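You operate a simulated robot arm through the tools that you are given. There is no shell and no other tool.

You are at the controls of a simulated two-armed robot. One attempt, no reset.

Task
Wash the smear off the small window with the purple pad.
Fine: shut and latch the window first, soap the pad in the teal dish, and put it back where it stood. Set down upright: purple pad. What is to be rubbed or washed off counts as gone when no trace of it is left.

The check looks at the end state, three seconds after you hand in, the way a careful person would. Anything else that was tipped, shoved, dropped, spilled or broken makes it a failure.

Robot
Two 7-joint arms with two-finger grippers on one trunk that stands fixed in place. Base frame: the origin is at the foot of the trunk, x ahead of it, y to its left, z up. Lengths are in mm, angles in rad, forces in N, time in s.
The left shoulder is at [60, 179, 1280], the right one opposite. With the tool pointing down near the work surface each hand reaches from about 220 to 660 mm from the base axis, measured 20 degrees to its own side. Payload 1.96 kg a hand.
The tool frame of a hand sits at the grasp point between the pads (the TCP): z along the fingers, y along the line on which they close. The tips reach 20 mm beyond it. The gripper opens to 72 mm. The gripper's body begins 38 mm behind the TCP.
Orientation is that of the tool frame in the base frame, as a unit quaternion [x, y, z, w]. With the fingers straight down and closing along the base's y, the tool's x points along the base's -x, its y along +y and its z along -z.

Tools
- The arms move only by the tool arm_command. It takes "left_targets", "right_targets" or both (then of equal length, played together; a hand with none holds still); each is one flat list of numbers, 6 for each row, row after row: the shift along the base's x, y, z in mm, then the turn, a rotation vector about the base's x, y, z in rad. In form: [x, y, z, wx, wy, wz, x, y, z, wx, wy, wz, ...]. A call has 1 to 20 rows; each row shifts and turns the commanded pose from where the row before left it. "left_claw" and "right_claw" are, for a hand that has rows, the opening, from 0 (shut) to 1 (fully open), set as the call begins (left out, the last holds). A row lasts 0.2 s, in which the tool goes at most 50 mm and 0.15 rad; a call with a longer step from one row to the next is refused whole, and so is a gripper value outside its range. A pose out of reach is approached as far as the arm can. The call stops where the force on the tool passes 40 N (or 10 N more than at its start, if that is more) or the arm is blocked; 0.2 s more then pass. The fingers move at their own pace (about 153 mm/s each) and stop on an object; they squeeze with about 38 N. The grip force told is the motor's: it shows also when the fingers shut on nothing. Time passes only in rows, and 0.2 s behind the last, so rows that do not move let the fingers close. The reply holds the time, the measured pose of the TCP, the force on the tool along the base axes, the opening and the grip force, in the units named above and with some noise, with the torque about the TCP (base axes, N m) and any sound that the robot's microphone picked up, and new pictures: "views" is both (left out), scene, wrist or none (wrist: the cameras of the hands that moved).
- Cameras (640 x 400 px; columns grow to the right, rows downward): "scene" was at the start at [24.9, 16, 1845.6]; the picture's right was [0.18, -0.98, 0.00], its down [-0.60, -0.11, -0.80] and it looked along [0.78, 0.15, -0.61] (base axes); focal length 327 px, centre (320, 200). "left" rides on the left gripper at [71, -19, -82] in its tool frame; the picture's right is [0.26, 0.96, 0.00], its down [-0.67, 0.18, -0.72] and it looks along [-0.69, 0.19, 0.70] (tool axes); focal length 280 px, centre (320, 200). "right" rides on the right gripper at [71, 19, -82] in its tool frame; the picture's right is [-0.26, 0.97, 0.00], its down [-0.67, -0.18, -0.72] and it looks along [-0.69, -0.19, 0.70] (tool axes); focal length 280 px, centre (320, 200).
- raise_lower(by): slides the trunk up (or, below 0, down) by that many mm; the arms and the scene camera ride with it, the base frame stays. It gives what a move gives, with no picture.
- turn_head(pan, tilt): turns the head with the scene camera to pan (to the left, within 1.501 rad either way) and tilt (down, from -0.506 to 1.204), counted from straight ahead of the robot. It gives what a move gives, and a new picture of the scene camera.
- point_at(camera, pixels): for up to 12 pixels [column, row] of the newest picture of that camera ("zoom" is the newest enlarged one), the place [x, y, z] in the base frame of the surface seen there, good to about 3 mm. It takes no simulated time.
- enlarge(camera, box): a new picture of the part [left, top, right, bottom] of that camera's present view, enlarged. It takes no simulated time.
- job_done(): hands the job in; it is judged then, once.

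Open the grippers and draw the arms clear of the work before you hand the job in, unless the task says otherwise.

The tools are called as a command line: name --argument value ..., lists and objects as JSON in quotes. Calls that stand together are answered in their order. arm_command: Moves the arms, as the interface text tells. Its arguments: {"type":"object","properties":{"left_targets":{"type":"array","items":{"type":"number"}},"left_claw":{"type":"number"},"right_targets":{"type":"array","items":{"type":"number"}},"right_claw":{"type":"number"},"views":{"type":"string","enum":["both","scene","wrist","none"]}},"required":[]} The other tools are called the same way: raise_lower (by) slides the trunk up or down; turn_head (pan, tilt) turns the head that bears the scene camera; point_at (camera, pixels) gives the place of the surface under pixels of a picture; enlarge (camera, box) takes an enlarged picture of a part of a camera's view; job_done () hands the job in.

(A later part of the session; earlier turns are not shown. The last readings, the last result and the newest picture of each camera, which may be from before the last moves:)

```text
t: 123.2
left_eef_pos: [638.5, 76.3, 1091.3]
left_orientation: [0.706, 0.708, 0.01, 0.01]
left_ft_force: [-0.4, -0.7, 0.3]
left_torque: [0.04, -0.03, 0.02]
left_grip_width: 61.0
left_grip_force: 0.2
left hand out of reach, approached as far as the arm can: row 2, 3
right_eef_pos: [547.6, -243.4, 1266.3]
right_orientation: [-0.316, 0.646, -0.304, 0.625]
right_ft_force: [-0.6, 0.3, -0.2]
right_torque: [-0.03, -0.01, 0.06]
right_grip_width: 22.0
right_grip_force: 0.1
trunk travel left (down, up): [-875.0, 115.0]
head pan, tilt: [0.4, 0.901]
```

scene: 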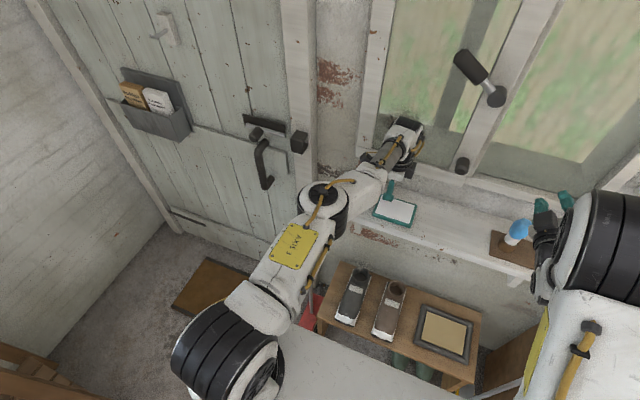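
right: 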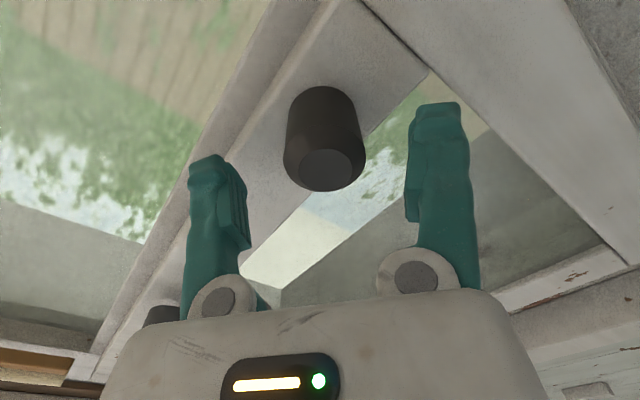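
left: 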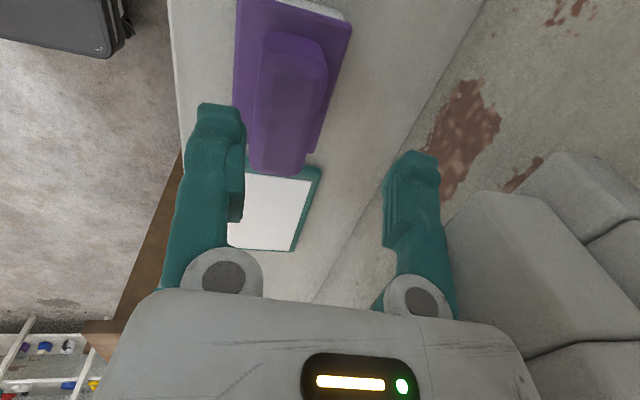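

Still left-bent. The outcome after straightening seems to depend on the last step, so I'll cycle: outward push of varied size, then inward, checking the radius each time.

arm_command --left_targets '[20, -4, 0, 0, 0, 0, -12, 2, 0, 0, 0, 0]' --left_claw 0.85 --views "none"

arm_command --left_targets '[35, -6, 0, 0, 0, 0, -30, 5, 0, 0, 0, 0]' --left_claw 0.85 --views "none"

arm_command --left_targets '[10, -2, 0, 0, 0, 0, 10, -2, 0, 0, 0, 0, 0, 0, 45, 0, 0, 0, -20, 3, 0, 0, 0, 0]' --left_claw 0.85 --views "none"

```text
t: 123.8
left_eef_pos: [638.8, 77.3, 1088.6]
left_orientation: [0.707, 0.707, 0.01, 0.01]
left_ft_force: [0.1, 0.2, -0.1]
left_torque: [-0.01, 0.01, 0.02]
left_grip_width: 61.2
left_grip_force: 0.1
left hand out of reach, approached as far as the arm can: row 1, 2
right_eef_pos: [548.1, -240.5, 1267.0]
right_orientation: [-0.316, 0.646, -0.305, 0.625]
right_ft_force: [0.0, 0.5, -1.1]
right_torque: [0.01, 0.04, 0.0]
right_grip_width: 21.5
right_grip_force: 0.0
trunk travel left (down, up): [-875.0, 115.0]
head pan, tilt: [0.4, 0.901]
```

```text
t: 124.5
left_eef_pos: [638.0, 77.3, 1085.3]
left_orientation: [0.706, 0.708, 0.01, 0.011]
left_ft_force: [0.4, 0.6, 0.6]
left_torque: [-0.02, 0.0, 0.01]
left_grip_width: 61.2
left_grip_force: 0.0
left hand out of reach, approached as far as the arm can: row 1, 2
right_eef_pos: [547.9, -241.5, 1266.3]
right_orientation: [-0.317, 0.646, -0.305, 0.624]
right_ft_force: [-0.9, 1.0, 0.0]
right_torque: [0.0, 0.0, 0.01]
right_grip_width: 21.5
right_grip_force: 0.1
trunk travel left (down, up): [-875.0, 115.0]
head pan, tilt: [0.4, 0.901]
```

```text
t: 125.5
left_eef_pos: [641.5, 80.1, 1133.3]
left_orientation: [0.707, 0.707, 0.01, 0.009]
left_ft_force: [0.6, 1.1, 0.7]
left_torque: [-0.01, 0.03, 0.0]
left_grip_width: 61.2
left_grip_force: 0.0
left hand out of reach, approached as far as the arm can: row 1, 2, 3, 4
right_eef_pos: [549.0, -240.5, 1265.8]
right_orientation: [-0.317, 0.646, -0.306, 0.624]
right_ft_force: [0.4, 0.4, 0.2]
right_torque: [-0.01, -0.01, 0.01]
right_grip_width: 21.5
right_grip_force: 0.2
trunk travel left (down, up): [-875.0, 115.0]
head pan, tilt: [0.4, 0.901]
```

Another idea: the yawed wrist may be what blocks folding on this side. I'll turn the yaw back toward 0 here (free space at z≈1133) while asking for inward motion.

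arm_command --left_targets '[-4, 0, 3, 0, 0, 0.15, -4, 0, 3, 0, 0, 0.15, -4, 0, 3, 0, 0, 0.15, -4, 0, 3, 0, 0, 0.15, -4, 0, 3, 0, 0, 0.15, -4, 0, 0, 0, 0, 0.15, -4, 0, 0, 0, 0, 0.15, -4, 0, 0, 0, 0, 0.15, -4, 0, 0, 0, 0, 0.15, -4, 0, 0, 0, 0, 0.15]' --left_claw 0.85 --views "scene"

```text
t: 127.7
left_eef_pos: [642.8, 87.3, 1147.8]
left_orientation: [0.095, 0.995, 0.008, 0.007]
left_ft_force: [-0.6, -0.5, -0.2]
left_torque: [0.01, 0.0, -0.02]
left_grip_width: 61.5
left_grip_force: 0.1
left hand out of reach, approached as far as the arm can: row 1, 2, 3, 4, 5, 7, 8, 9, 10
right_eef_pos: [548.8, -241.2, 1266.1]
right_orientation: [-0.316, 0.646, -0.304, 0.625]
right_ft_force: [0.0, -0.2, 0.2]
right_torque: [0.01, -0.01, 0.03]
right_grip_width: 21.8
right_grip_force: 0.1
trunk travel left (down, up): [-875.0, 115.0]
head pan, tilt: [0.4, 0.901]
```

scene: 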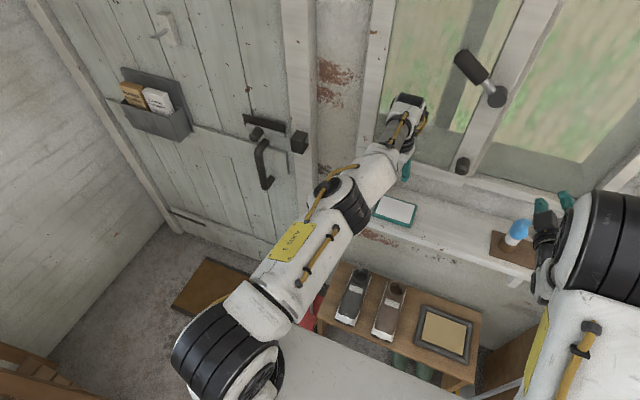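

The swivel changed with the yaw. I'll now try up and down steps with inward motion in this configuration (free space here).

arm_command --left_targets '[-25, 0, 40, 0, 0, 0, -25, 0, 40, 0, 0, 0]' --left_claw 0.85 --views "none"

arm_command --left_targets '[-25, 0, -40, 0, 0, 0, -25, 0, -40, 0, 0, 0]' --left_claw 0.85 --views "none"

arm_command --left_targets '[-25, 42, 0, 0, 0, 0, -25, 42, 0, 0, 0, 0]' --left_claw 0.85 --views "scene"

```text
t: 128.2
left_eef_pos: [583.9, 80.7, 1223.8]
left_orientation: [0.068, 0.998, 0.011, 0.0]
left_ft_force: [0.2, -0.3, 0.1]
left_torque: [0.02, 0.0, -0.03]
left_grip_width: 61.3
left_grip_force: 0.0
right_eef_pos: [547.4, -241.5, 1266.6]
right_orientation: [-0.317, 0.645, -0.304, 0.625]
right_ft_force: [-0.1, 0.4, -0.4]
right_torque: [0.0, 0.01, 0.01]
right_grip_width: 21.6
right_grip_force: 0.1
trunk travel left (down, up): [-875.0, 115.0]
head pan, tilt: [0.4, 0.901]
```

```text
t: 128.8
left_eef_pos: [532.5, 85.4, 1144.9]
left_orientation: [0.068, 0.998, 0.011, 0.001]
left_ft_force: [0.4, -0.1, -0.3]
left_torque: [0.03, 0.0, 0.01]
left_grip_width: 61.1
left_grip_force: 0.0
right_eef_pos: [546.7, -240.4, 1267.2]
right_orientation: [-0.317, 0.646, -0.305, 0.624]
right_ft_force: [-0.1, 0.1, -0.3]
right_torque: [0.0, 0.01, 0.02]
right_grip_width: 21.4
right_grip_force: 0.1
trunk travel left (down, up): [-875.0, 115.0]
head pan, tilt: [0.4, 0.901]
```

```text
t: 129.4
left_eef_pos: [482.5, 166.6, 1143.8]
left_orientation: [0.068, 0.998, 0.01, 0.001]
left_ft_force: [0.7, 0.8, -0.1]
left_torque: [-0.02, 0.05, 0.03]
left_grip_width: 61.3
left_grip_force: 0.2
right_eef_pos: [548.1, -240.3, 1267.2]
right_orientation: [-0.317, 0.646, -0.305, 0.624]
right_ft_force: [-0.1, 0.2, -0.3]
right_torque: [0.01, -0.01, -0.02]
right_grip_width: 21.6
right_grip_force: 0.1
trunk travel left (down, up): [-875.0, 115.0]
head pan, tilt: [0.4, 0.901]
```

scene: 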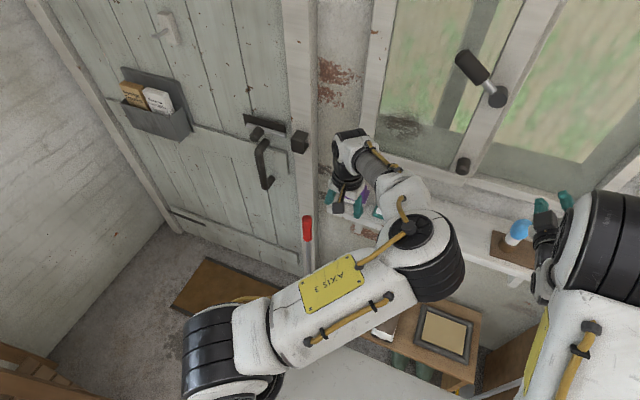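

Free again: the left arm is at [482,167,1144] with the elbow folded properly. From now on I'll avoid full extension by tilting the hand forward 0.3 rad and gripping the ridge along y (its ends, ~62 mm) with yaw 0. I'll move to a hover in front of the pad in that orientation.

arm_command --left_targets '[20, 4, -8, -0.007, -0.1, 0.0453, 20, 4, -8, -0.007, -0.1, 0.0453, 20, 4, -8, -0.007, -0.1, 0.0453, 18, 2, -8, 0, 0, 0]' --left_claw 1 --views "both"

```text
t: 130.4
left_eef_pos: [562.3, 181.3, 1110.3]
left_orientation: [-0.003, 0.989, 0.009, 0.149]
left_ft_force: [-0.2, 0.4, 0.5]
left_torque: [-0.02, 0.0, 0.04]
left_grip_width: 72.1
left_grip_force: 0.1
right_eef_pos: [549.5, -241.0, 1265.4]
right_orientation: [-0.318, 0.646, -0.304, 0.624]
right_ft_force: [0.3, 0.7, -0.3]
right_torque: [0.01, -0.04, -0.01]
right_grip_width: 21.7
right_grip_force: 0.1
trunk travel left (down, up): [-875.0, 115.0]
head pan, tilt: [0.4, 0.901]
```

scene: 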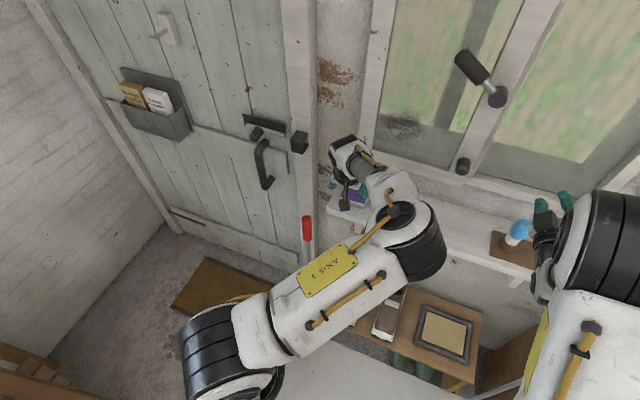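
left: 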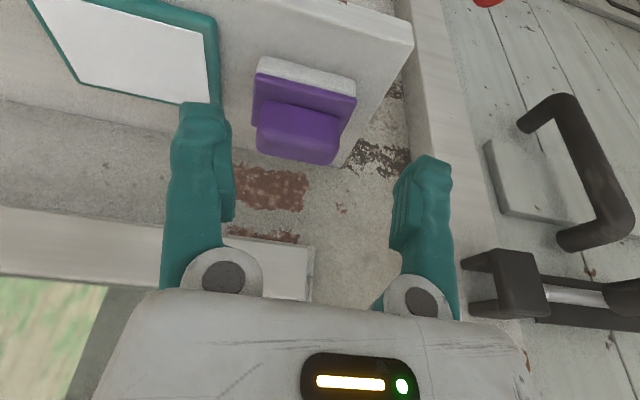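

Orientation is right (tilt 0.3). I'll measure the ridge's ends from this close view.

enlarge --camera "left" --box '[230, 40, 380, 180]'

point_at --camera "zoom" --pixels '[[200, 160], [205, 180], [205, 210], [200, 240], [400, 205], [405, 230], [400, 260], [395, 285], [300, 180], [300, 220], [300, 260], [300, 150]]'

```text
2.86 times, centred on (305, 110) of left
```

zoom: 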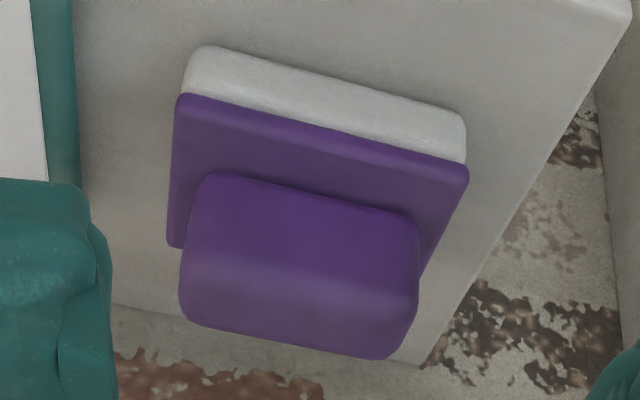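

```text
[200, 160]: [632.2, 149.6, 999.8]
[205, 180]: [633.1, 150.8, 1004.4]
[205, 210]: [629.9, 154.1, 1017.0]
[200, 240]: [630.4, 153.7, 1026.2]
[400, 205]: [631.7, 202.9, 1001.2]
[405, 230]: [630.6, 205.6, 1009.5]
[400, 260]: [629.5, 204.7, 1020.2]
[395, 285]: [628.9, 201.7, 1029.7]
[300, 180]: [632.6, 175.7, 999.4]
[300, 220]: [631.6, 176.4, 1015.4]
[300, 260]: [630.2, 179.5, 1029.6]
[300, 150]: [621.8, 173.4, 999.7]
```

The ridge spans y≈149.7–209.0 (centre 179.4), front face x≈630, so the 72 mm opening clears it by ~6 mm each side. I'll move to just above it at [643,179.4,1060].

arm_command --left_targets '[13.5, -0.4, -8.3, -0.009, 0, 0, 13.5, -0.4, -8.3, -0.009, 0, -0.006, 13.5, -0.3, -8.3, 0, 0, 0, 13.5, -0.3, -8.3, 0, 0, 0, 13.5, -0.3, -8.3, 0, 0, 0, 13.5, -0.3, -8.3, 0, 0, 0]' --left_claw 1 --views "both"

enlarge --camera "left" --box '[160, 40, 480, 240]'

```text
t: 131.8
left_eef_pos: [642.5, 175.7, 1061.8]
left_orientation: [-0.001, 0.989, 0.0, 0.148]
left_ft_force: [-0.1, -0.5, -0.4]
left_torque: [0.01, 0.0, 0.02]
left_grip_width: 72.1
left_grip_force: 0.0
right_eef_pos: [547.9, -240.3, 1266.1]
right_orientation: [-0.317, 0.646, -0.305, 0.624]
right_ft_force: [-0.2, 0.7, 0.3]
right_torque: [-0.01, -0.03, -0.02]
right_grip_width: 21.5
right_grip_force: 0.0
trunk travel left (down, up): [-875.0, 115.0]
head pan, tilt: [0.4, 0.901]
```

scene: 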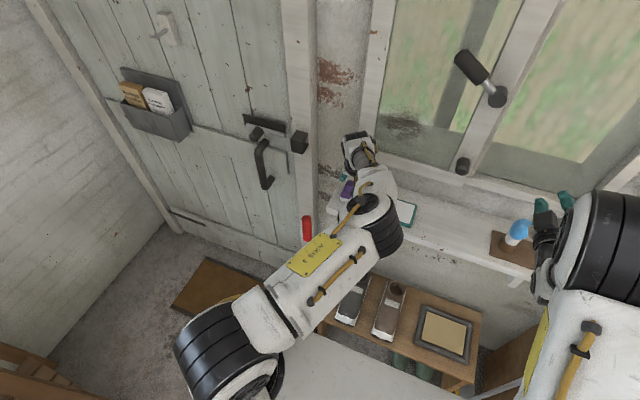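
left: 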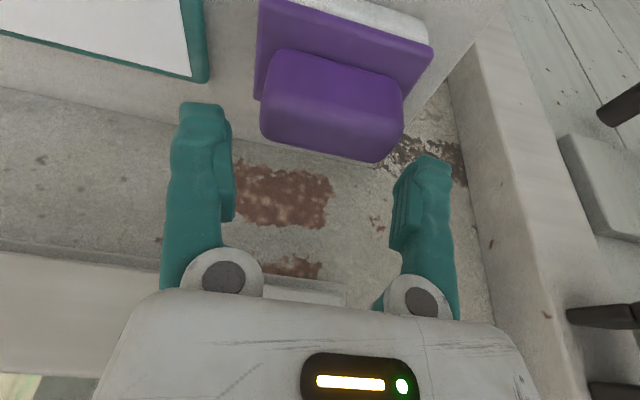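

```text
2.00 times, centred on (320, 140) of left
```

zoom: 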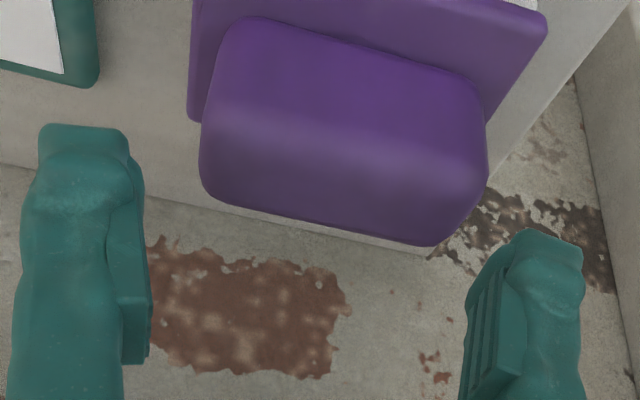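

Measured y is 175.7, so I'll shift +3.6 mm in y and lower to z≈1048, then check the clearance again.

arm_command --left_targets '[0, 3.6, 0, 0, 0, 0, 0, 0, -7, 0, 0, 0, 0, 0, -7, 0, 0, 0]' --left_claw 1 --views "wrist"

point_at --camera "left" --pixels '[[270, 110], [275, 80], [390, 110], [385, 140], [330, 100], [330, 130], [215, 125], [430, 170], [228, 170], [398, 200]]'

```text
t: 132.7
left_eef_pos: [642.0, 180.3, 1047.8]
left_orientation: [-0.001, 0.989, 0.001, 0.148]
left_ft_force: [0.0, -0.1, -0.4]
left_torque: [-0.03, -0.01, -0.02]
left_grip_width: 72.0
left_grip_force: 0.0
right_eef_pos: [548.2, -241.0, 1266.0]
right_orientation: [-0.317, 0.646, -0.304, 0.625]
right_ft_force: [-0.4, 0.8, 0.2]
right_torque: [0.01, 0.0, 0.03]
right_grip_width: 21.5
right_grip_force: 0.1
trunk travel left (down, up): [-875.0, 115.0]
head pan, tilt: [0.4, 0.901]
```

left: 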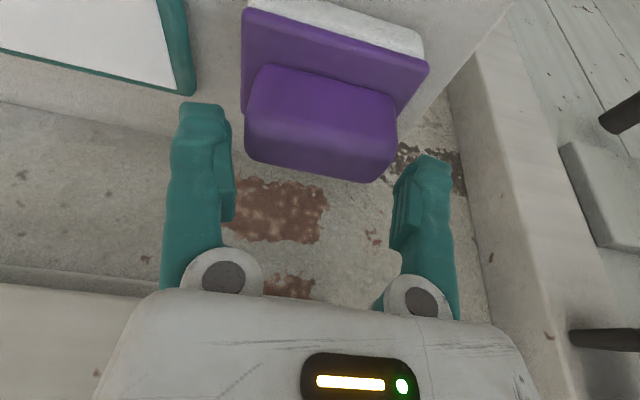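

```text
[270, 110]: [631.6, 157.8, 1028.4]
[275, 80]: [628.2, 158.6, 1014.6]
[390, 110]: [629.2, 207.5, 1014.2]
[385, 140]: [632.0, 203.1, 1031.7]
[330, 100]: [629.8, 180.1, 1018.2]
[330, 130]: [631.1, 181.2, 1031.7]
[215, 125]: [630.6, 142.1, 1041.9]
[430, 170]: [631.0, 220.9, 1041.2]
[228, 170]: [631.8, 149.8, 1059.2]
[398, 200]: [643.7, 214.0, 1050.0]
```

Clearances look symmetric to about 1 mm. I'll shift −1 mm in y and descend in small steps to z≈1026.

arm_command --left_targets '[0.5, -1, -6, 0, 0, 0, 0.5, 0, -6, 0, 0, 0, 0, 0, -5, 0, 0, 0, 0, 0, -5, 0, 0, 0]' --left_claw 1 --views "wrist"

```text
t: 133.7
left_eef_pos: [641.4, 179.5, 1030.9]
left_orientation: [-0.001, 0.988, 0.002, 0.152]
left_ft_force: [4.6, 2.0, 26.0]
left_torque: [0.08, 0.35, -0.05]
left_grip_width: 72.4
left_grip_force: 0.2
right_eef_pos: [545.4, -241.0, 1267.8]
right_orientation: [-0.316, 0.645, -0.304, 0.625]
right_ft_force: [-0.4, 0.9, 1.0]
right_torque: [0.04, -0.01, -0.02]
right_grip_width: 21.5
right_grip_force: 0.0
trunk travel left (down, up): [-875.0, 115.0]
head pan, tilt: [0.4, 0.901]
```

left: 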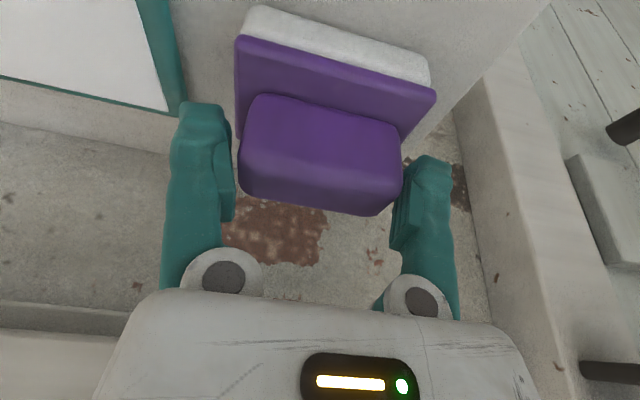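

Contact at z≈1031 (26 N): the tips seem to rest on the pad's base plate beside the ridge. I'll ease up 4 mm and close the fingers.

arm_command --left_targets '[0, 0, 3, 0, 0, 0, 0, 0, 2, 0, 0, 0]' --left_claw 1 --views "none"

arm_command --left_targets '[0, 0, 0, 0, 0, 0, 0, 0, 0, 0, 0, 0, 0, 0, 0, 0, 0, 0]' --left_claw 0 --views "wrist"

```text
t: 134.2
left_eef_pos: [641.0, 179.6, 1032.3]
left_orientation: [-0.001, 0.989, 0.0, 0.147]
left_ft_force: [0.3, 0.7, 2.3]
left_torque: [0.11, -0.11, 0.01]
left_grip_width: 72.4
left_grip_force: 0.1
right_eef_pos: [547.4, -239.6, 1266.4]
right_orientation: [-0.318, 0.646, -0.304, 0.624]
right_ft_force: [0.0, 0.3, 1.0]
right_torque: [-0.01, 0.03, 0.04]
right_grip_width: 21.6
right_grip_force: 0.0
trunk travel left (down, up): [-875.0, 115.0]
head pan, tilt: [0.4, 0.901]
```

```text
t: 135.1
left_eef_pos: [643.5, 180.0, 1032.7]
left_orientation: [-0.002, 0.989, 0.001, 0.149]
left_ft_force: [-0.4, 0.5, 0.5]
left_torque: [0.0, 0.02, -0.03]
left_grip_width: 71.1
left_grip_force: 38.2
right_eef_pos: [547.2, -239.6, 1266.9]
right_orientation: [-0.317, 0.646, -0.305, 0.624]
right_ft_force: [0.0, -0.2, 0.2]
right_torque: [-0.02, -0.01, 0.0]
right_grip_width: 21.6
right_grip_force: 0.0
trunk travel left (down, up): [-875.0, 115.0]
head pan, tilt: [0.4, 0.901]
```

left: 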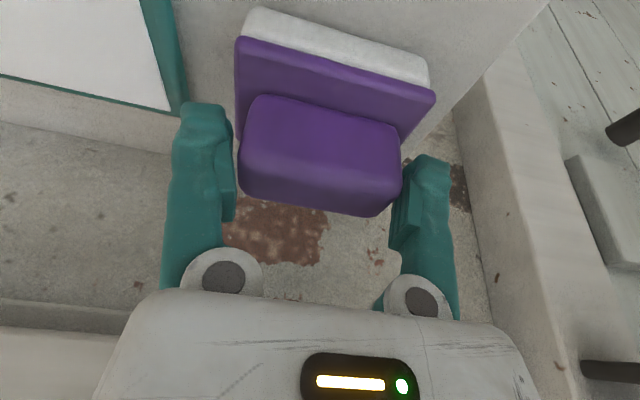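

The fingers stalled at 71 mm, wider than the ridge seemed. I'll look closely at where they touch.

enlarge --camera "left" --box '[160, 80, 320, 240]'

enlarge --camera "left" --box '[330, 80, 490, 240]'

enlarge --camera "scene" --box '[310, 120, 420, 240]'

```text
2.50 times, centred on (240, 160) of left
```

zoom: 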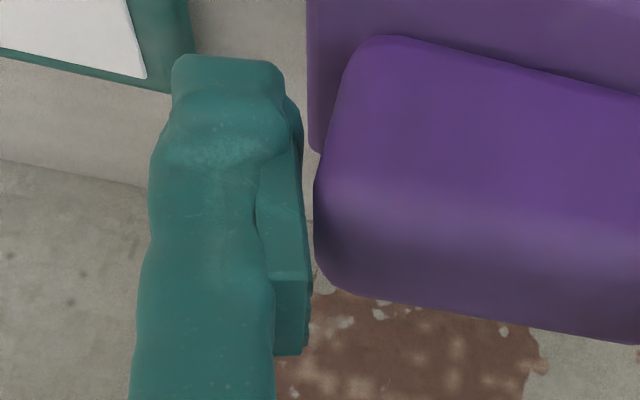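

```text
2.50 times, centred on (410, 160) of left
```

zoom: 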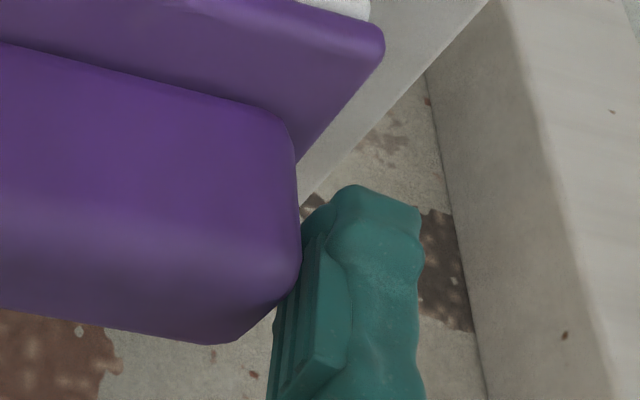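

```text
3.33 times, centred on (365, 180) of scene
```

zoom: 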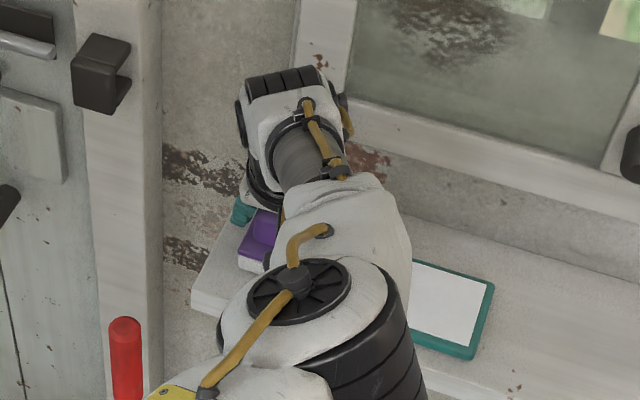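

The ridge appears to fill the opening, with both pads at its ends. I'll lift 12 mm to see whether the pad is held.

arm_command --left_targets '[0, 0, 4, 0, 0, 0, 0, 0, 4, 0, 0, 0, 0, 0, 4, 0, 0, 0]' --left_claw 0 --views "both"

enlarge --camera "scene" --box '[310, 120, 420, 240]'

```text
t: 135.8
left_eef_pos: [643.1, 181.6, 1043.3]
left_orientation: [-0.001, 0.989, 0.001, 0.149]
left_ft_force: [0.6, -0.5, -0.8]
left_torque: [-0.02, -0.01, -0.02]
left_grip_width: 71.1
left_grip_force: 37.3
right_eef_pos: [548.2, -241.5, 1265.9]
right_orientation: [-0.317, 0.645, -0.305, 0.625]
right_ft_force: [0.3, -0.8, -0.9]
right_torque: [0.03, 0.01, 0.02]
right_grip_width: 21.6
right_grip_force: 0.1
trunk travel left (down, up): [-875.0, 115.0]
head pan, tilt: [0.4, 0.901]
```

scene: 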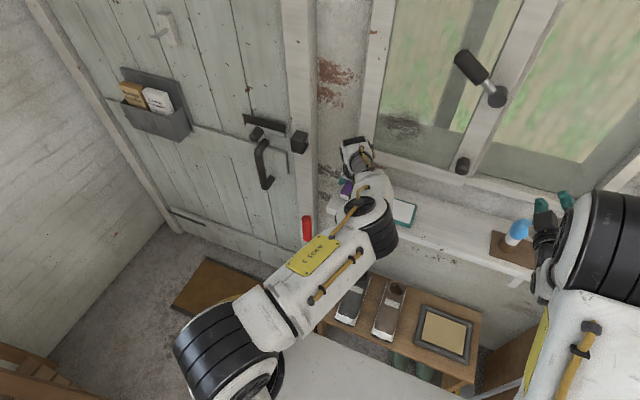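
left: 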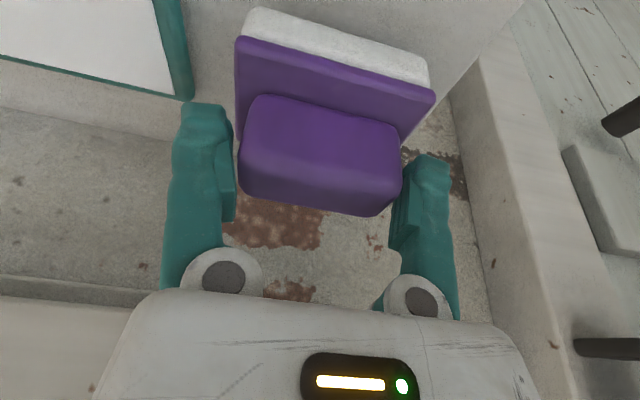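

```text
3.33 times, centred on (365, 180) of scene
```

zoom: 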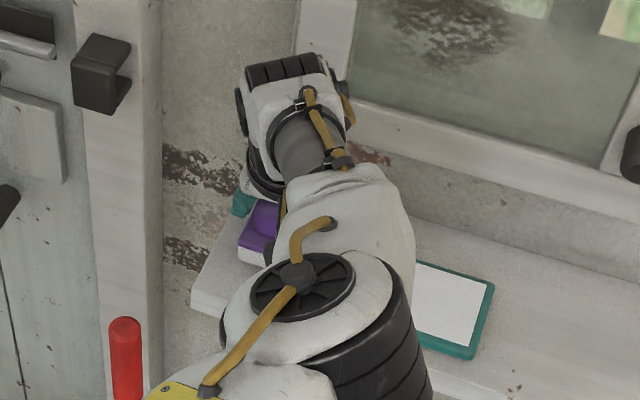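

The pad moved with the hand, so it's held. I'll lift it to z≈1090 and carry it over the dish centre at y≈50.

arm_command --left_targets '[0, 0, 12, 0, 0, 0, 0, 0, 12, 0, 0, 0, 0, -5, 12, 0, 0, 0, 0, -15, 10, 0, 0, 0, 0, -25, 0, 0, 0, 0, 0, -25, 0, 0, 0, 0, 0, -25, 0, 0, 0, 0, 0, -22, 0, 0, 0, 0, 0, -13, 0, 0, 0, 0]' --left_claw 0 --views "both"

```text
t: 137.8
left_eef_pos: [642.9, 49.9, 1089.5]
left_orientation: [0.0, 0.989, 0.001, 0.149]
left_ft_force: [0.0, 0.3, -0.1]
left_torque: [0.01, 0.01, -0.01]
left_grip_width: 70.8
left_grip_force: 38.1
right_eef_pos: [548.1, -240.8, 1266.4]
right_orientation: [-0.317, 0.646, -0.305, 0.624]
right_ft_force: [0.0, 0.6, 1.0]
right_torque: [0.01, 0.0, 0.0]
right_grip_width: 21.6
right_grip_force: 0.1
trunk travel left (down, up): [-875.0, 115.0]
head pan, tilt: [0.4, 0.901]
```

scene: 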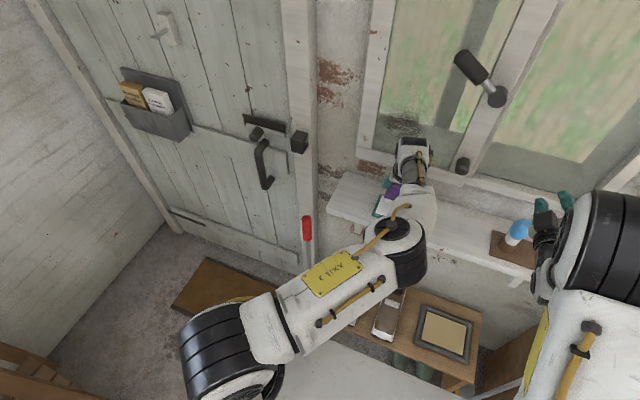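
left: 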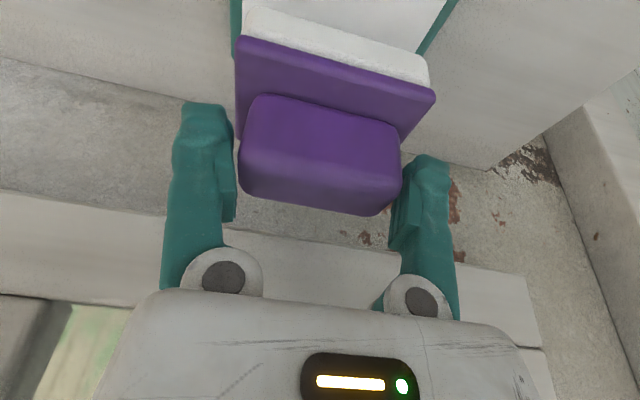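

The pad is over the dish. I'll check the pad's lower edge against the dish's edges before lowering.

point_at --camera "left" --pixels '[[255, 20], [420, 70], [340, 45], [260, 35], [425, 85], [243, 45], [432, 95], [300, 15], [400, 20], [237, 15], [445, 30]]'

```text
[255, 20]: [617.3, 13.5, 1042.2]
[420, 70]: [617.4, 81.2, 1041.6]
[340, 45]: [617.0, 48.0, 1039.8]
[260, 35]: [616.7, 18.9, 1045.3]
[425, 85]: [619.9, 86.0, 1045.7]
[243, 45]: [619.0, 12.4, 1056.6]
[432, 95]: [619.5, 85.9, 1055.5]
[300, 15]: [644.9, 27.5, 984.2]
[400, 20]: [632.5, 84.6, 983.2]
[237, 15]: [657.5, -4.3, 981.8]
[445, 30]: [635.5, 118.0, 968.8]
```

Pad spans y 11–87 and x 617–671, well within the dish. I'll lower it, slowing near contact.

arm_command --left_targets '[0, 1, -10, 0, 0, 0, 0, 0, -10, 0, 0, 0, 0, 0, -10, 0, 0, 0, 0, 0, -5, 0, 0, 0, 0, 0, -3, 0, 0, 0, 0, 0, -2, 0, 0, 0]' --left_claw 0 --views "none"

arm_command --left_targets '[0, 0, -2, 0, 0, 0, 0, 0, -2, 0, 0, 0]' --left_claw 0 --views "none"

```text
t: 139.2
left_eef_pos: [642.3, 50.5, 1049.8]
left_orientation: [-0.001, 0.989, 0.001, 0.149]
left_ft_force: [0.5, 0.3, -1.1]
left_torque: [0.03, 0.01, 0.01]
left_grip_width: 70.4
left_grip_force: 37.5
right_eef_pos: [548.5, -241.9, 1265.8]
right_orientation: [-0.317, 0.646, -0.305, 0.624]
right_ft_force: [-0.6, -0.4, 1.0]
right_torque: [-0.01, -0.01, -0.02]
right_grip_width: 21.9
right_grip_force: 0.1
trunk travel left (down, up): [-875.0, 115.0]
head pan, tilt: [0.4, 0.901]
```

```text
t: 139.8
left_eef_pos: [642.0, 52.5, 1046.6]
left_orientation: [-0.001, 0.989, 0.002, 0.149]
left_ft_force: [0.0, -0.7, -1.1]
left_torque: [0.01, -0.01, -0.02]
left_grip_width: 70.3
left_grip_force: 38.6
right_eef_pos: [549.5, -240.3, 1266.0]
right_orientation: [-0.317, 0.646, -0.304, 0.624]
right_ft_force: [-0.7, 0.3, 0.6]
right_torque: [0.01, 0.02, 0.01]
right_grip_width: 21.5
right_grip_force: 0.1
trunk travel left (down, up): [-875.0, 115.0]
head pan, tilt: [0.4, 0.901]
```

No contact yet at z≈1046.6. I'll continue in 1.5 mm steps.

arm_command --left_targets '[0, 0, -1.5, 0, 0, 0, 0, 0, -1.5, 0, 0, 0]' --left_claw 0 --views "none"

arm_command --left_targets '[0, 0, -1.5, 0, 0, 0, 0, 0, -1.5, 0, 0, 0]' --left_claw 0 --views "wrist"

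```text
t: 140.4
left_eef_pos: [642.4, 50.7, 1044.5]
left_orientation: [-0.002, 0.989, 0.002, 0.15]
left_ft_force: [0.9, 0.4, 4.7]
left_torque: [-0.07, 0.14, -0.01]
left_grip_width: 70.4
left_grip_force: 38.2
right_eef_pos: [547.3, -240.8, 1267.8]
right_orientation: [-0.317, 0.645, -0.305, 0.625]
right_ft_force: [0.3, 0.2, -0.6]
right_torque: [-0.02, 0.01, 0.04]
right_grip_width: 21.7
right_grip_force: 0.1
trunk travel left (down, up): [-875.0, 115.0]
head pan, tilt: [0.4, 0.901]
```

```text
t: 141.1
left_eef_pos: [643.1, 50.3, 1044.5]
left_orientation: [0.0, 0.988, 0.001, 0.152]
left_ft_force: [7.1, 1.4, 31.6]
left_torque: [-0.13, 0.36, 0.03]
left_grip_width: 70.3
left_grip_force: 38.1
right_eef_pos: [545.7, -241.6, 1268.6]
right_orientation: [-0.317, 0.645, -0.304, 0.625]
right_ft_force: [0.2, 0.0, -0.3]
right_torque: [-0.02, 0.01, 0.03]
right_grip_width: 21.5
right_grip_force: 0.0
trunk travel left (down, up): [-875.0, 115.0]
head pan, tilt: [0.4, 0.901]
```

left: 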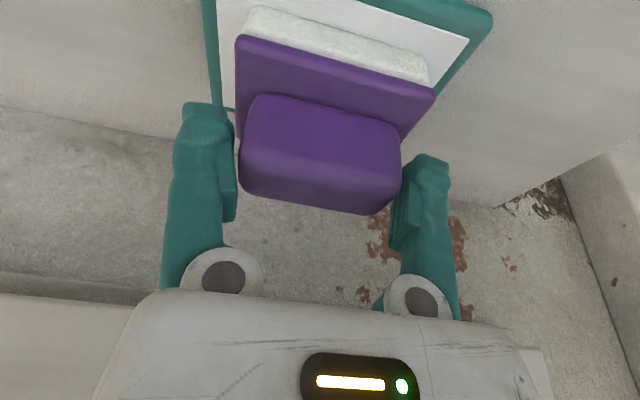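

Contact is firm (32 N), and the sponge has taken a greenish tint. I'll ease off to a light touch, hold a moment, press once more lightly, and look.

arm_command --left_targets '[0, 0, 2, 0, 0, 0, 0, 0, 0, 0, 0, 0, 0, 0, 0, 0, 0, 0]' --left_claw 0 --views "none"

arm_command --left_targets '[0, 0, 6, 0, 0, 0, 0, 0, 10, 0, 0, 0, 0, 0, 14, 0, 0, 0, 0, 0, 16, 0, 0, 0]' --left_claw 0 --views "both"

enlarge --camera "left" --box '[200, 0, 480, 150]'

point_at --camera "left" --pixels '[[255, 20], [420, 70], [340, 45], [208, 5], [490, 20], [215, 60], [300, 5]]'

```text
t: 141.8
left_eef_pos: [642.6, 51.8, 1045.7]
left_orientation: [-0.001, 0.989, 0.002, 0.151]
left_ft_force: [10.7, -0.2, 35.2]
left_torque: [-0.04, 0.2, 0.01]
left_grip_width: 70.1
left_grip_force: 38.2
right_eef_pos: [544.0, -241.9, 1269.3]
right_orientation: [-0.317, 0.645, -0.304, 0.625]
right_ft_force: [-0.2, 0.8, 0.2]
right_torque: [-0.01, 0.05, 0.0]
right_grip_width: 21.5
right_grip_force: 0.1
trunk travel left (down, up): [-875.0, 115.0]
head pan, tilt: [0.4, 0.901]
```

```text
t: 142.8
left_eef_pos: [644.0, 52.5, 1087.0]
left_orientation: [0.0, 0.989, 0.001, 0.148]
left_ft_force: [-0.1, 0.2, -2.2]
left_torque: [0.02, 0.01, 0.03]
left_grip_width: 70.1
left_grip_force: 37.8
right_eef_pos: [548.9, -240.5, 1266.3]
right_orientation: [-0.317, 0.646, -0.305, 0.624]
right_ft_force: [0.0, 0.4, 0.8]
right_torque: [0.0, 0.03, -0.01]
right_grip_width: 21.9
right_grip_force: 0.0
trunk travel left (down, up): [-875.0, 115.0]
head pan, tilt: [0.4, 0.901]
```

scene: 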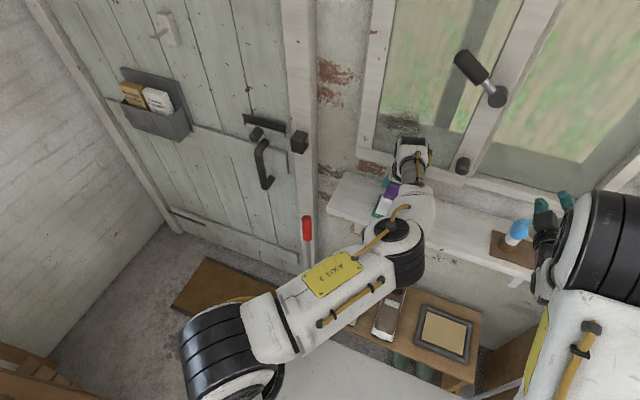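
left: 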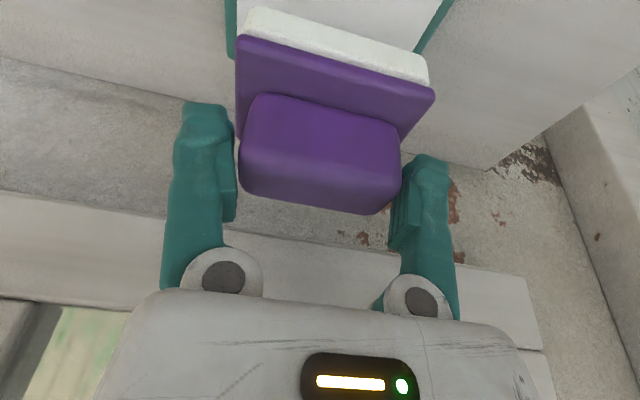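

```text
2.29 times, centred on (340, 75) of left
```

zoom: 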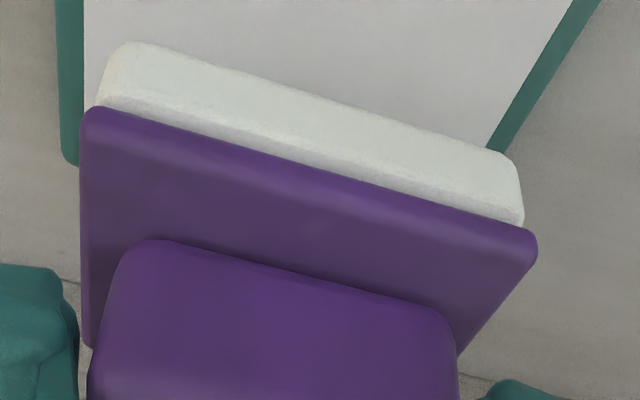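

```text
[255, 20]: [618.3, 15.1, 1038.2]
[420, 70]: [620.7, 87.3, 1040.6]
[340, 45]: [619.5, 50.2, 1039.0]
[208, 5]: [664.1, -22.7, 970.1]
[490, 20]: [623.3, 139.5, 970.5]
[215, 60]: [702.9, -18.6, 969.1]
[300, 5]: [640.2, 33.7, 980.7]
```

The sponge is now tinted with soap and the dish hasn't moved. I'll draw the pad back from the shelf and up to about [572,100,1183].

arm_command --left_targets '[-6, 4, 18, 0, 0, 0, -12, 8, 18, 0, 0, 0, -14, 9, 18, 0, 0, 0, -14, 9, 16, 0, 0, 0, -14, 9, 14, 0, 0, 0, -12, 9, 12, 0, 0, 0]' --left_claw 0 --views "none"

arm_command --left_targets '[0, 1, 5, 0, -0.1428, 0, 0, 1, 5, 0, -0.1428, 0, 0, 1, 5, 0, -0.1428, 0, 0, 1, 5, 0, -0.1428, 0, 0, 1, 5, 0, -0.1428, 0]' --left_claw 0 --views "both"

```text
t: 144.2
left_eef_pos: [568.2, 99.7, 1181.4]
left_orientation: [0.0, 0.989, 0.002, 0.149]
left_ft_force: [0.3, 0.6, -1.3]
left_torque: [-0.02, -0.02, -0.02]
left_grip_width: 69.9
left_grip_force: 38.0
right_eef_pos: [546.9, -240.8, 1267.4]
right_orientation: [-0.317, 0.645, -0.306, 0.624]
right_ft_force: [0.3, -0.1, 0.0]
right_torque: [0.01, -0.02, 0.03]
right_grip_width: 21.6
right_grip_force: 0.0
trunk travel left (down, up): [-875.0, 115.0]
head pan, tilt: [0.4, 0.901]
```

```text
t: 145.4
left_eef_pos: [571.3, 105.2, 1206.2]
left_orientation: [-0.002, 0.874, 0.002, 0.486]
left_ft_force: [-0.6, 0.7, -1.1]
left_torque: [0.01, 0.03, 0.03]
left_grip_width: 69.9
left_grip_force: 38.1
right_eef_pos: [548.4, -242.3, 1266.9]
right_orientation: [-0.316, 0.645, -0.304, 0.625]
right_ft_force: [-1.1, 0.0, -0.3]
right_torque: [0.0, -0.03, 0.0]
right_grip_width: 21.7
right_grip_force: 0.1
trunk travel left (down, up): [-875.0, 115.0]
head pan, tilt: [0.4, 0.901]
```

scene: 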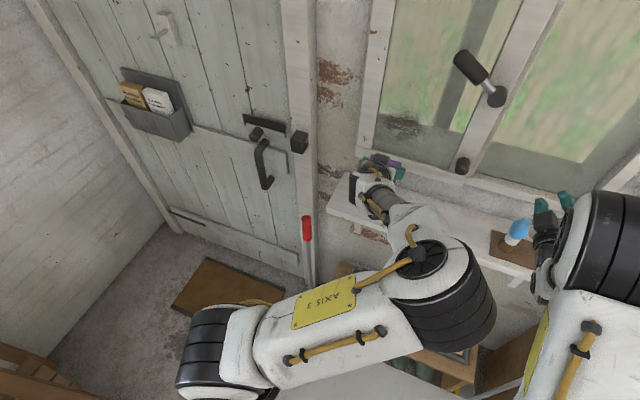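
left: 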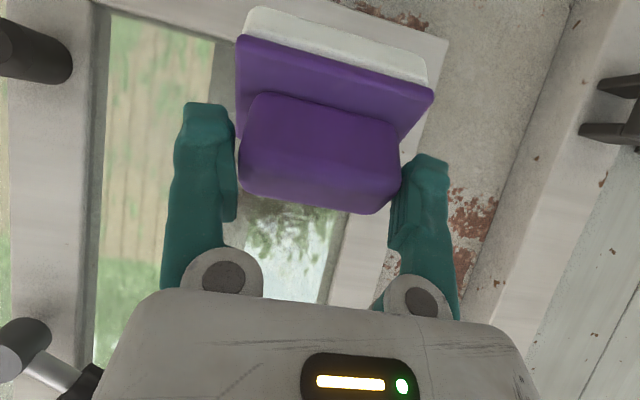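

Rotation is going well and the pad is stable in the grip. The smear is visible at about (403,126); I'll enlarge it to measure its extent.

enlarge --camera "scene" --box '[360, 90, 480, 180]'

turn_head --pan 0.15 --tilt 0.75

enlarge --camera "scene" --box '[270, 170, 390, 260]'

```text
4.44 times, centred on (420, 135) of scene
```

zoom: 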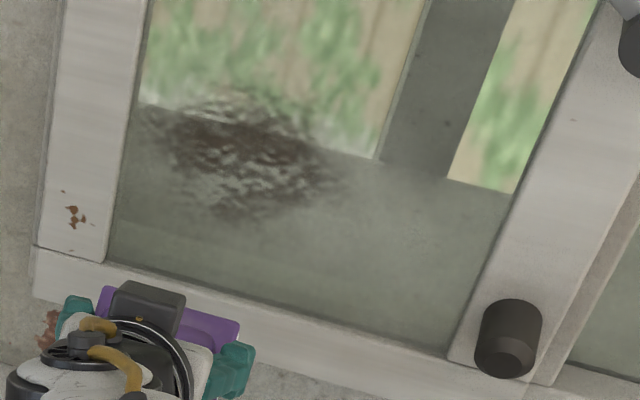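

```text
t: 146.2
left_eef_pos: [572.3, 105.0, 1208.2]
left_orientation: [-0.002, 0.875, 0.001, 0.484]
left_ft_force: [-0.3, 0.4, 0.2]
left_torque: [-0.01, 0.04, 0.0]
left_grip_width: 69.2
left_grip_force: 38.1
right_eef_pos: [548.1, -240.8, 1266.8]
right_orientation: [-0.317, 0.646, -0.304, 0.625]
right_ft_force: [-1.0, 0.2, 0.1]
right_torque: [-0.01, -0.02, 0.01]
right_grip_width: 21.4
right_grip_force: 0.0
trunk travel left (down, up): [-875.0, 115.0]
head pan, tilt: [0.15, 0.75]
```

scene: 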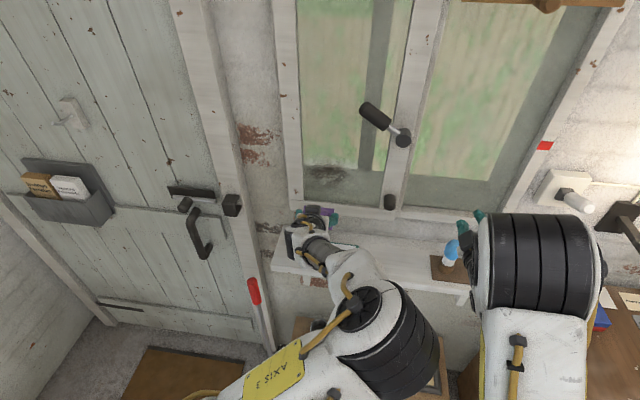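

```text
4.44 times, centred on (330, 215) of scene
```

zoom: 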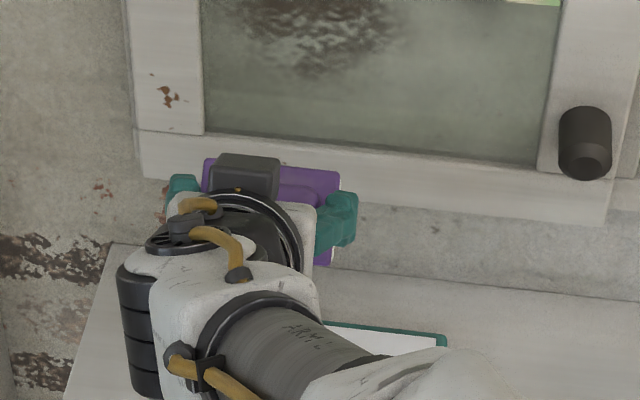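

I'll enlarge around the smear at (325,173) in this view and sample its extent.

enlarge --camera "scene" --box '[285, 140, 385, 215]'

point_at --camera "zoom" --pixels '[[120, 190], [260, 180], [190, 130], [190, 240], [190, 190], [330, 200], [330, 100], [100, 300], [400, 300], [480, 200], [300, 300], [150, 150]]'

```text
5.33 times, centred on (335, 178) of scene
```

zoom: 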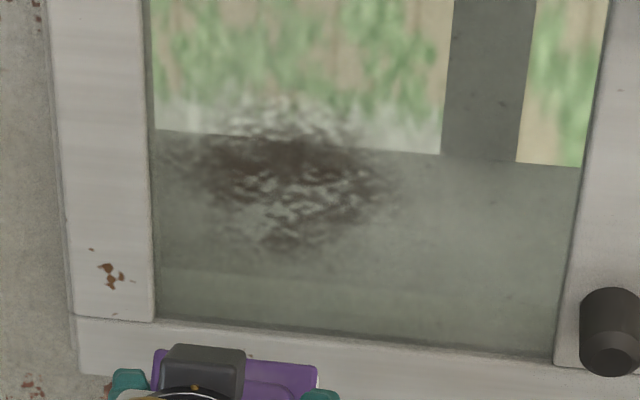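

```text
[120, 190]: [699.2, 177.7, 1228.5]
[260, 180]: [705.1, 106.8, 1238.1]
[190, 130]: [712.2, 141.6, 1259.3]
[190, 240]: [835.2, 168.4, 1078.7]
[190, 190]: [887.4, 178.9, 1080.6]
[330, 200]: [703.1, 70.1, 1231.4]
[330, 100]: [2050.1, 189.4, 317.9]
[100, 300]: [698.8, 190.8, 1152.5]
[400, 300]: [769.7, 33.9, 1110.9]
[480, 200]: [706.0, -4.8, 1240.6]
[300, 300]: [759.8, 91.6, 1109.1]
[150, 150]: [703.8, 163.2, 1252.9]
```

The smear (dark patch plus pale haze) spans about y 25–155, z 1190–1292 on the glass at x≈705; the glass itself spans y −50…163 and z from 1158 up. I'll finish the rotation so that the sponge faces the glass.

arm_command --left_targets '[0, -3, 6, 0, -0.1428, 0, 0, -3, 6, 0, -0.1428, 0, 0, -3, 6, 0, -0.1428, 0, 0, -3, 6, 0, -0.1428, 0, 0, -3, 6, 0, -0.1428, 0, 0, -3, 5, 0, -0.1428, 0]' --left_claw 0 --views "both"

```text
t: 147.6
left_eef_pos: [571.7, 85.8, 1241.6]
left_orientation: [0.0, 0.594, 0.0, 0.804]
left_ft_force: [1.0, -0.4, -1.0]
left_torque: [-0.01, 0.04, -0.01]
left_grip_width: 69.2
left_grip_force: 37.8
right_eef_pos: [549.6, -241.1, 1266.9]
right_orientation: [-0.317, 0.646, -0.305, 0.624]
right_ft_force: [0.1, 0.4, -0.6]
right_torque: [-0.02, -0.01, -0.02]
right_grip_width: 21.6
right_grip_force: 0.0
trunk travel left (down, up): [-875.0, 115.0]
head pan, tilt: [0.15, 0.75]
```

scene: 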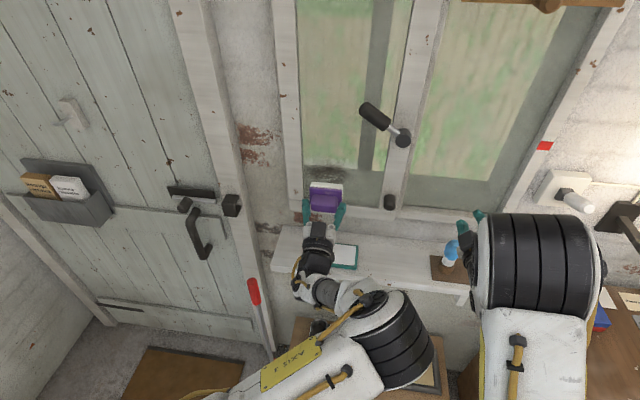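
left: 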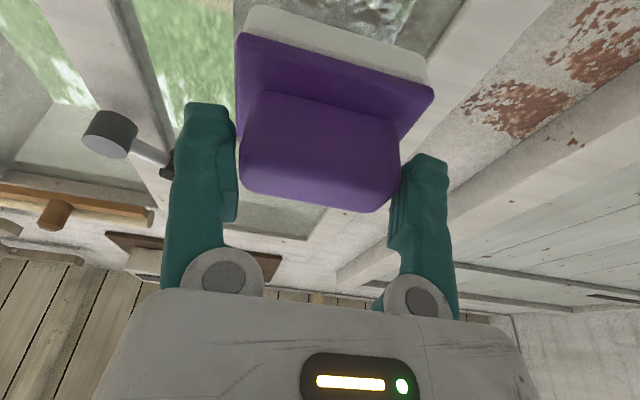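

The pad now faces the glass. I'll check its plane by sampling points on the base plate from the wrist and scene cameras.

point_at --camera "left" --pixels '[[245, 45], [425, 95], [330, 70], [250, 85], [405, 125], [255, 20], [420, 65], [340, 40], [330, 150], [270, 170], [380, 180]]'

enlarge --camera "scene" --box '[290, 165, 370, 230]'

```text
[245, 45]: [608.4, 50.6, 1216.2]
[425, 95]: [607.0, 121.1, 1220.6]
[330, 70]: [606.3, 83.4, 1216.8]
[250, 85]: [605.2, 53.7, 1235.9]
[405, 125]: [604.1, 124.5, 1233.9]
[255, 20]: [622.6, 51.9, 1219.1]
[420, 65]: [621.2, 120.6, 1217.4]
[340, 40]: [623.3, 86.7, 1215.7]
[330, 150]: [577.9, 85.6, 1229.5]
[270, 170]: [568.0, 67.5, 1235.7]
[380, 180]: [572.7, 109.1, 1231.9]
```

```text
6.15 times, centred on (330, 198) of scene
```

zoom: 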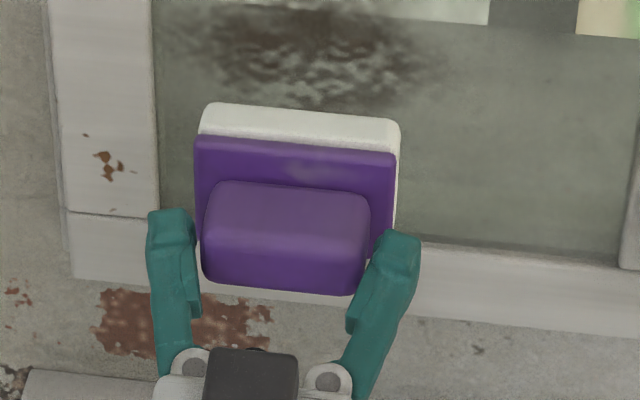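

I'll sample the upper edge from the scene view too.

point_at --camera "zoom" --pixels '[[205, 150], [385, 165], [300, 155], [300, 172], [215, 170], [380, 185], [210, 115], [390, 130], [300, 120], [200, 210], [390, 215]]'

```text
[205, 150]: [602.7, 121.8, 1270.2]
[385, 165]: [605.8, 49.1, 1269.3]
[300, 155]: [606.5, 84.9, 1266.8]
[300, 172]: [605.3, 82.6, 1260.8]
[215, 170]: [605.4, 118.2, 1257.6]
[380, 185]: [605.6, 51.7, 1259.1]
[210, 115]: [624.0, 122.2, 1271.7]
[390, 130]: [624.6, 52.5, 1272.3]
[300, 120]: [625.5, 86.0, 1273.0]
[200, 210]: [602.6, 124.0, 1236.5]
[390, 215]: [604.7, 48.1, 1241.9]
```

The plate is vertical (x≈605 top and bottom), y 49–124, z 1216–1272, so the sponge face sits ~65 mm ahead of the TCP. I'll approach the glass at x≈705, slowing before contact.

arm_command --left_targets '[12, 0, 0, 0, 0, 0, 12, 0, 0, 0, 0, 0, 12, 0, 0, 0, 0, 0, 12, 0, 0, 0, 0, 0, 8, 0, 0, 0, 0, 0, 4, 0, 0, 0, 0, 0, 3, 0, 0, 0, 0, 0]' --left_claw 0 --views "none"

arm_command --left_targets '[1.5, 0, 0, 0, 0, 0, 1.5, 0, 0, 0, 0, 0, 1.5, 0, 0, 0, 0, 0]' --left_claw 0 --views "none"

```text
t: 149.2
left_eef_pos: [635.5, 86.5, 1243.1]
left_orientation: [-0.001, 0.594, 0.0, 0.804]
left_ft_force: [-0.3, -0.8, -0.4]
left_torque: [0.0, 0.06, 0.03]
left_grip_width: 69.0
left_grip_force: 38.5
right_eef_pos: [548.4, -240.1, 1266.1]
right_orientation: [-0.317, 0.646, -0.305, 0.624]
right_ft_force: [-0.4, 0.5, -0.4]
right_torque: [0.0, 0.04, 0.02]
right_grip_width: 21.8
right_grip_force: 0.1
trunk travel left (down, up): [-875.0, 115.0]
head pan, tilt: [0.15, 0.75]
```

```text
t: 150.0
left_eef_pos: [638.3, 86.1, 1243.2]
left_orientation: [0.0, 0.594, 0.0, 0.804]
left_ft_force: [0.0, -0.1, -1.1]
left_torque: [0.01, 0.02, -0.05]
left_grip_width: 68.7
left_grip_force: 37.9
right_eef_pos: [548.2, -239.9, 1267.3]
right_orientation: [-0.317, 0.646, -0.305, 0.624]
right_ft_force: [-0.4, 0.7, -0.1]
right_torque: [0.02, 0.01, 0.04]
right_grip_width: 21.7
right_grip_force: 0.0
trunk travel left (down, up): [-875.0, 115.0]
head pan, tilt: [0.15, 0.75]
```

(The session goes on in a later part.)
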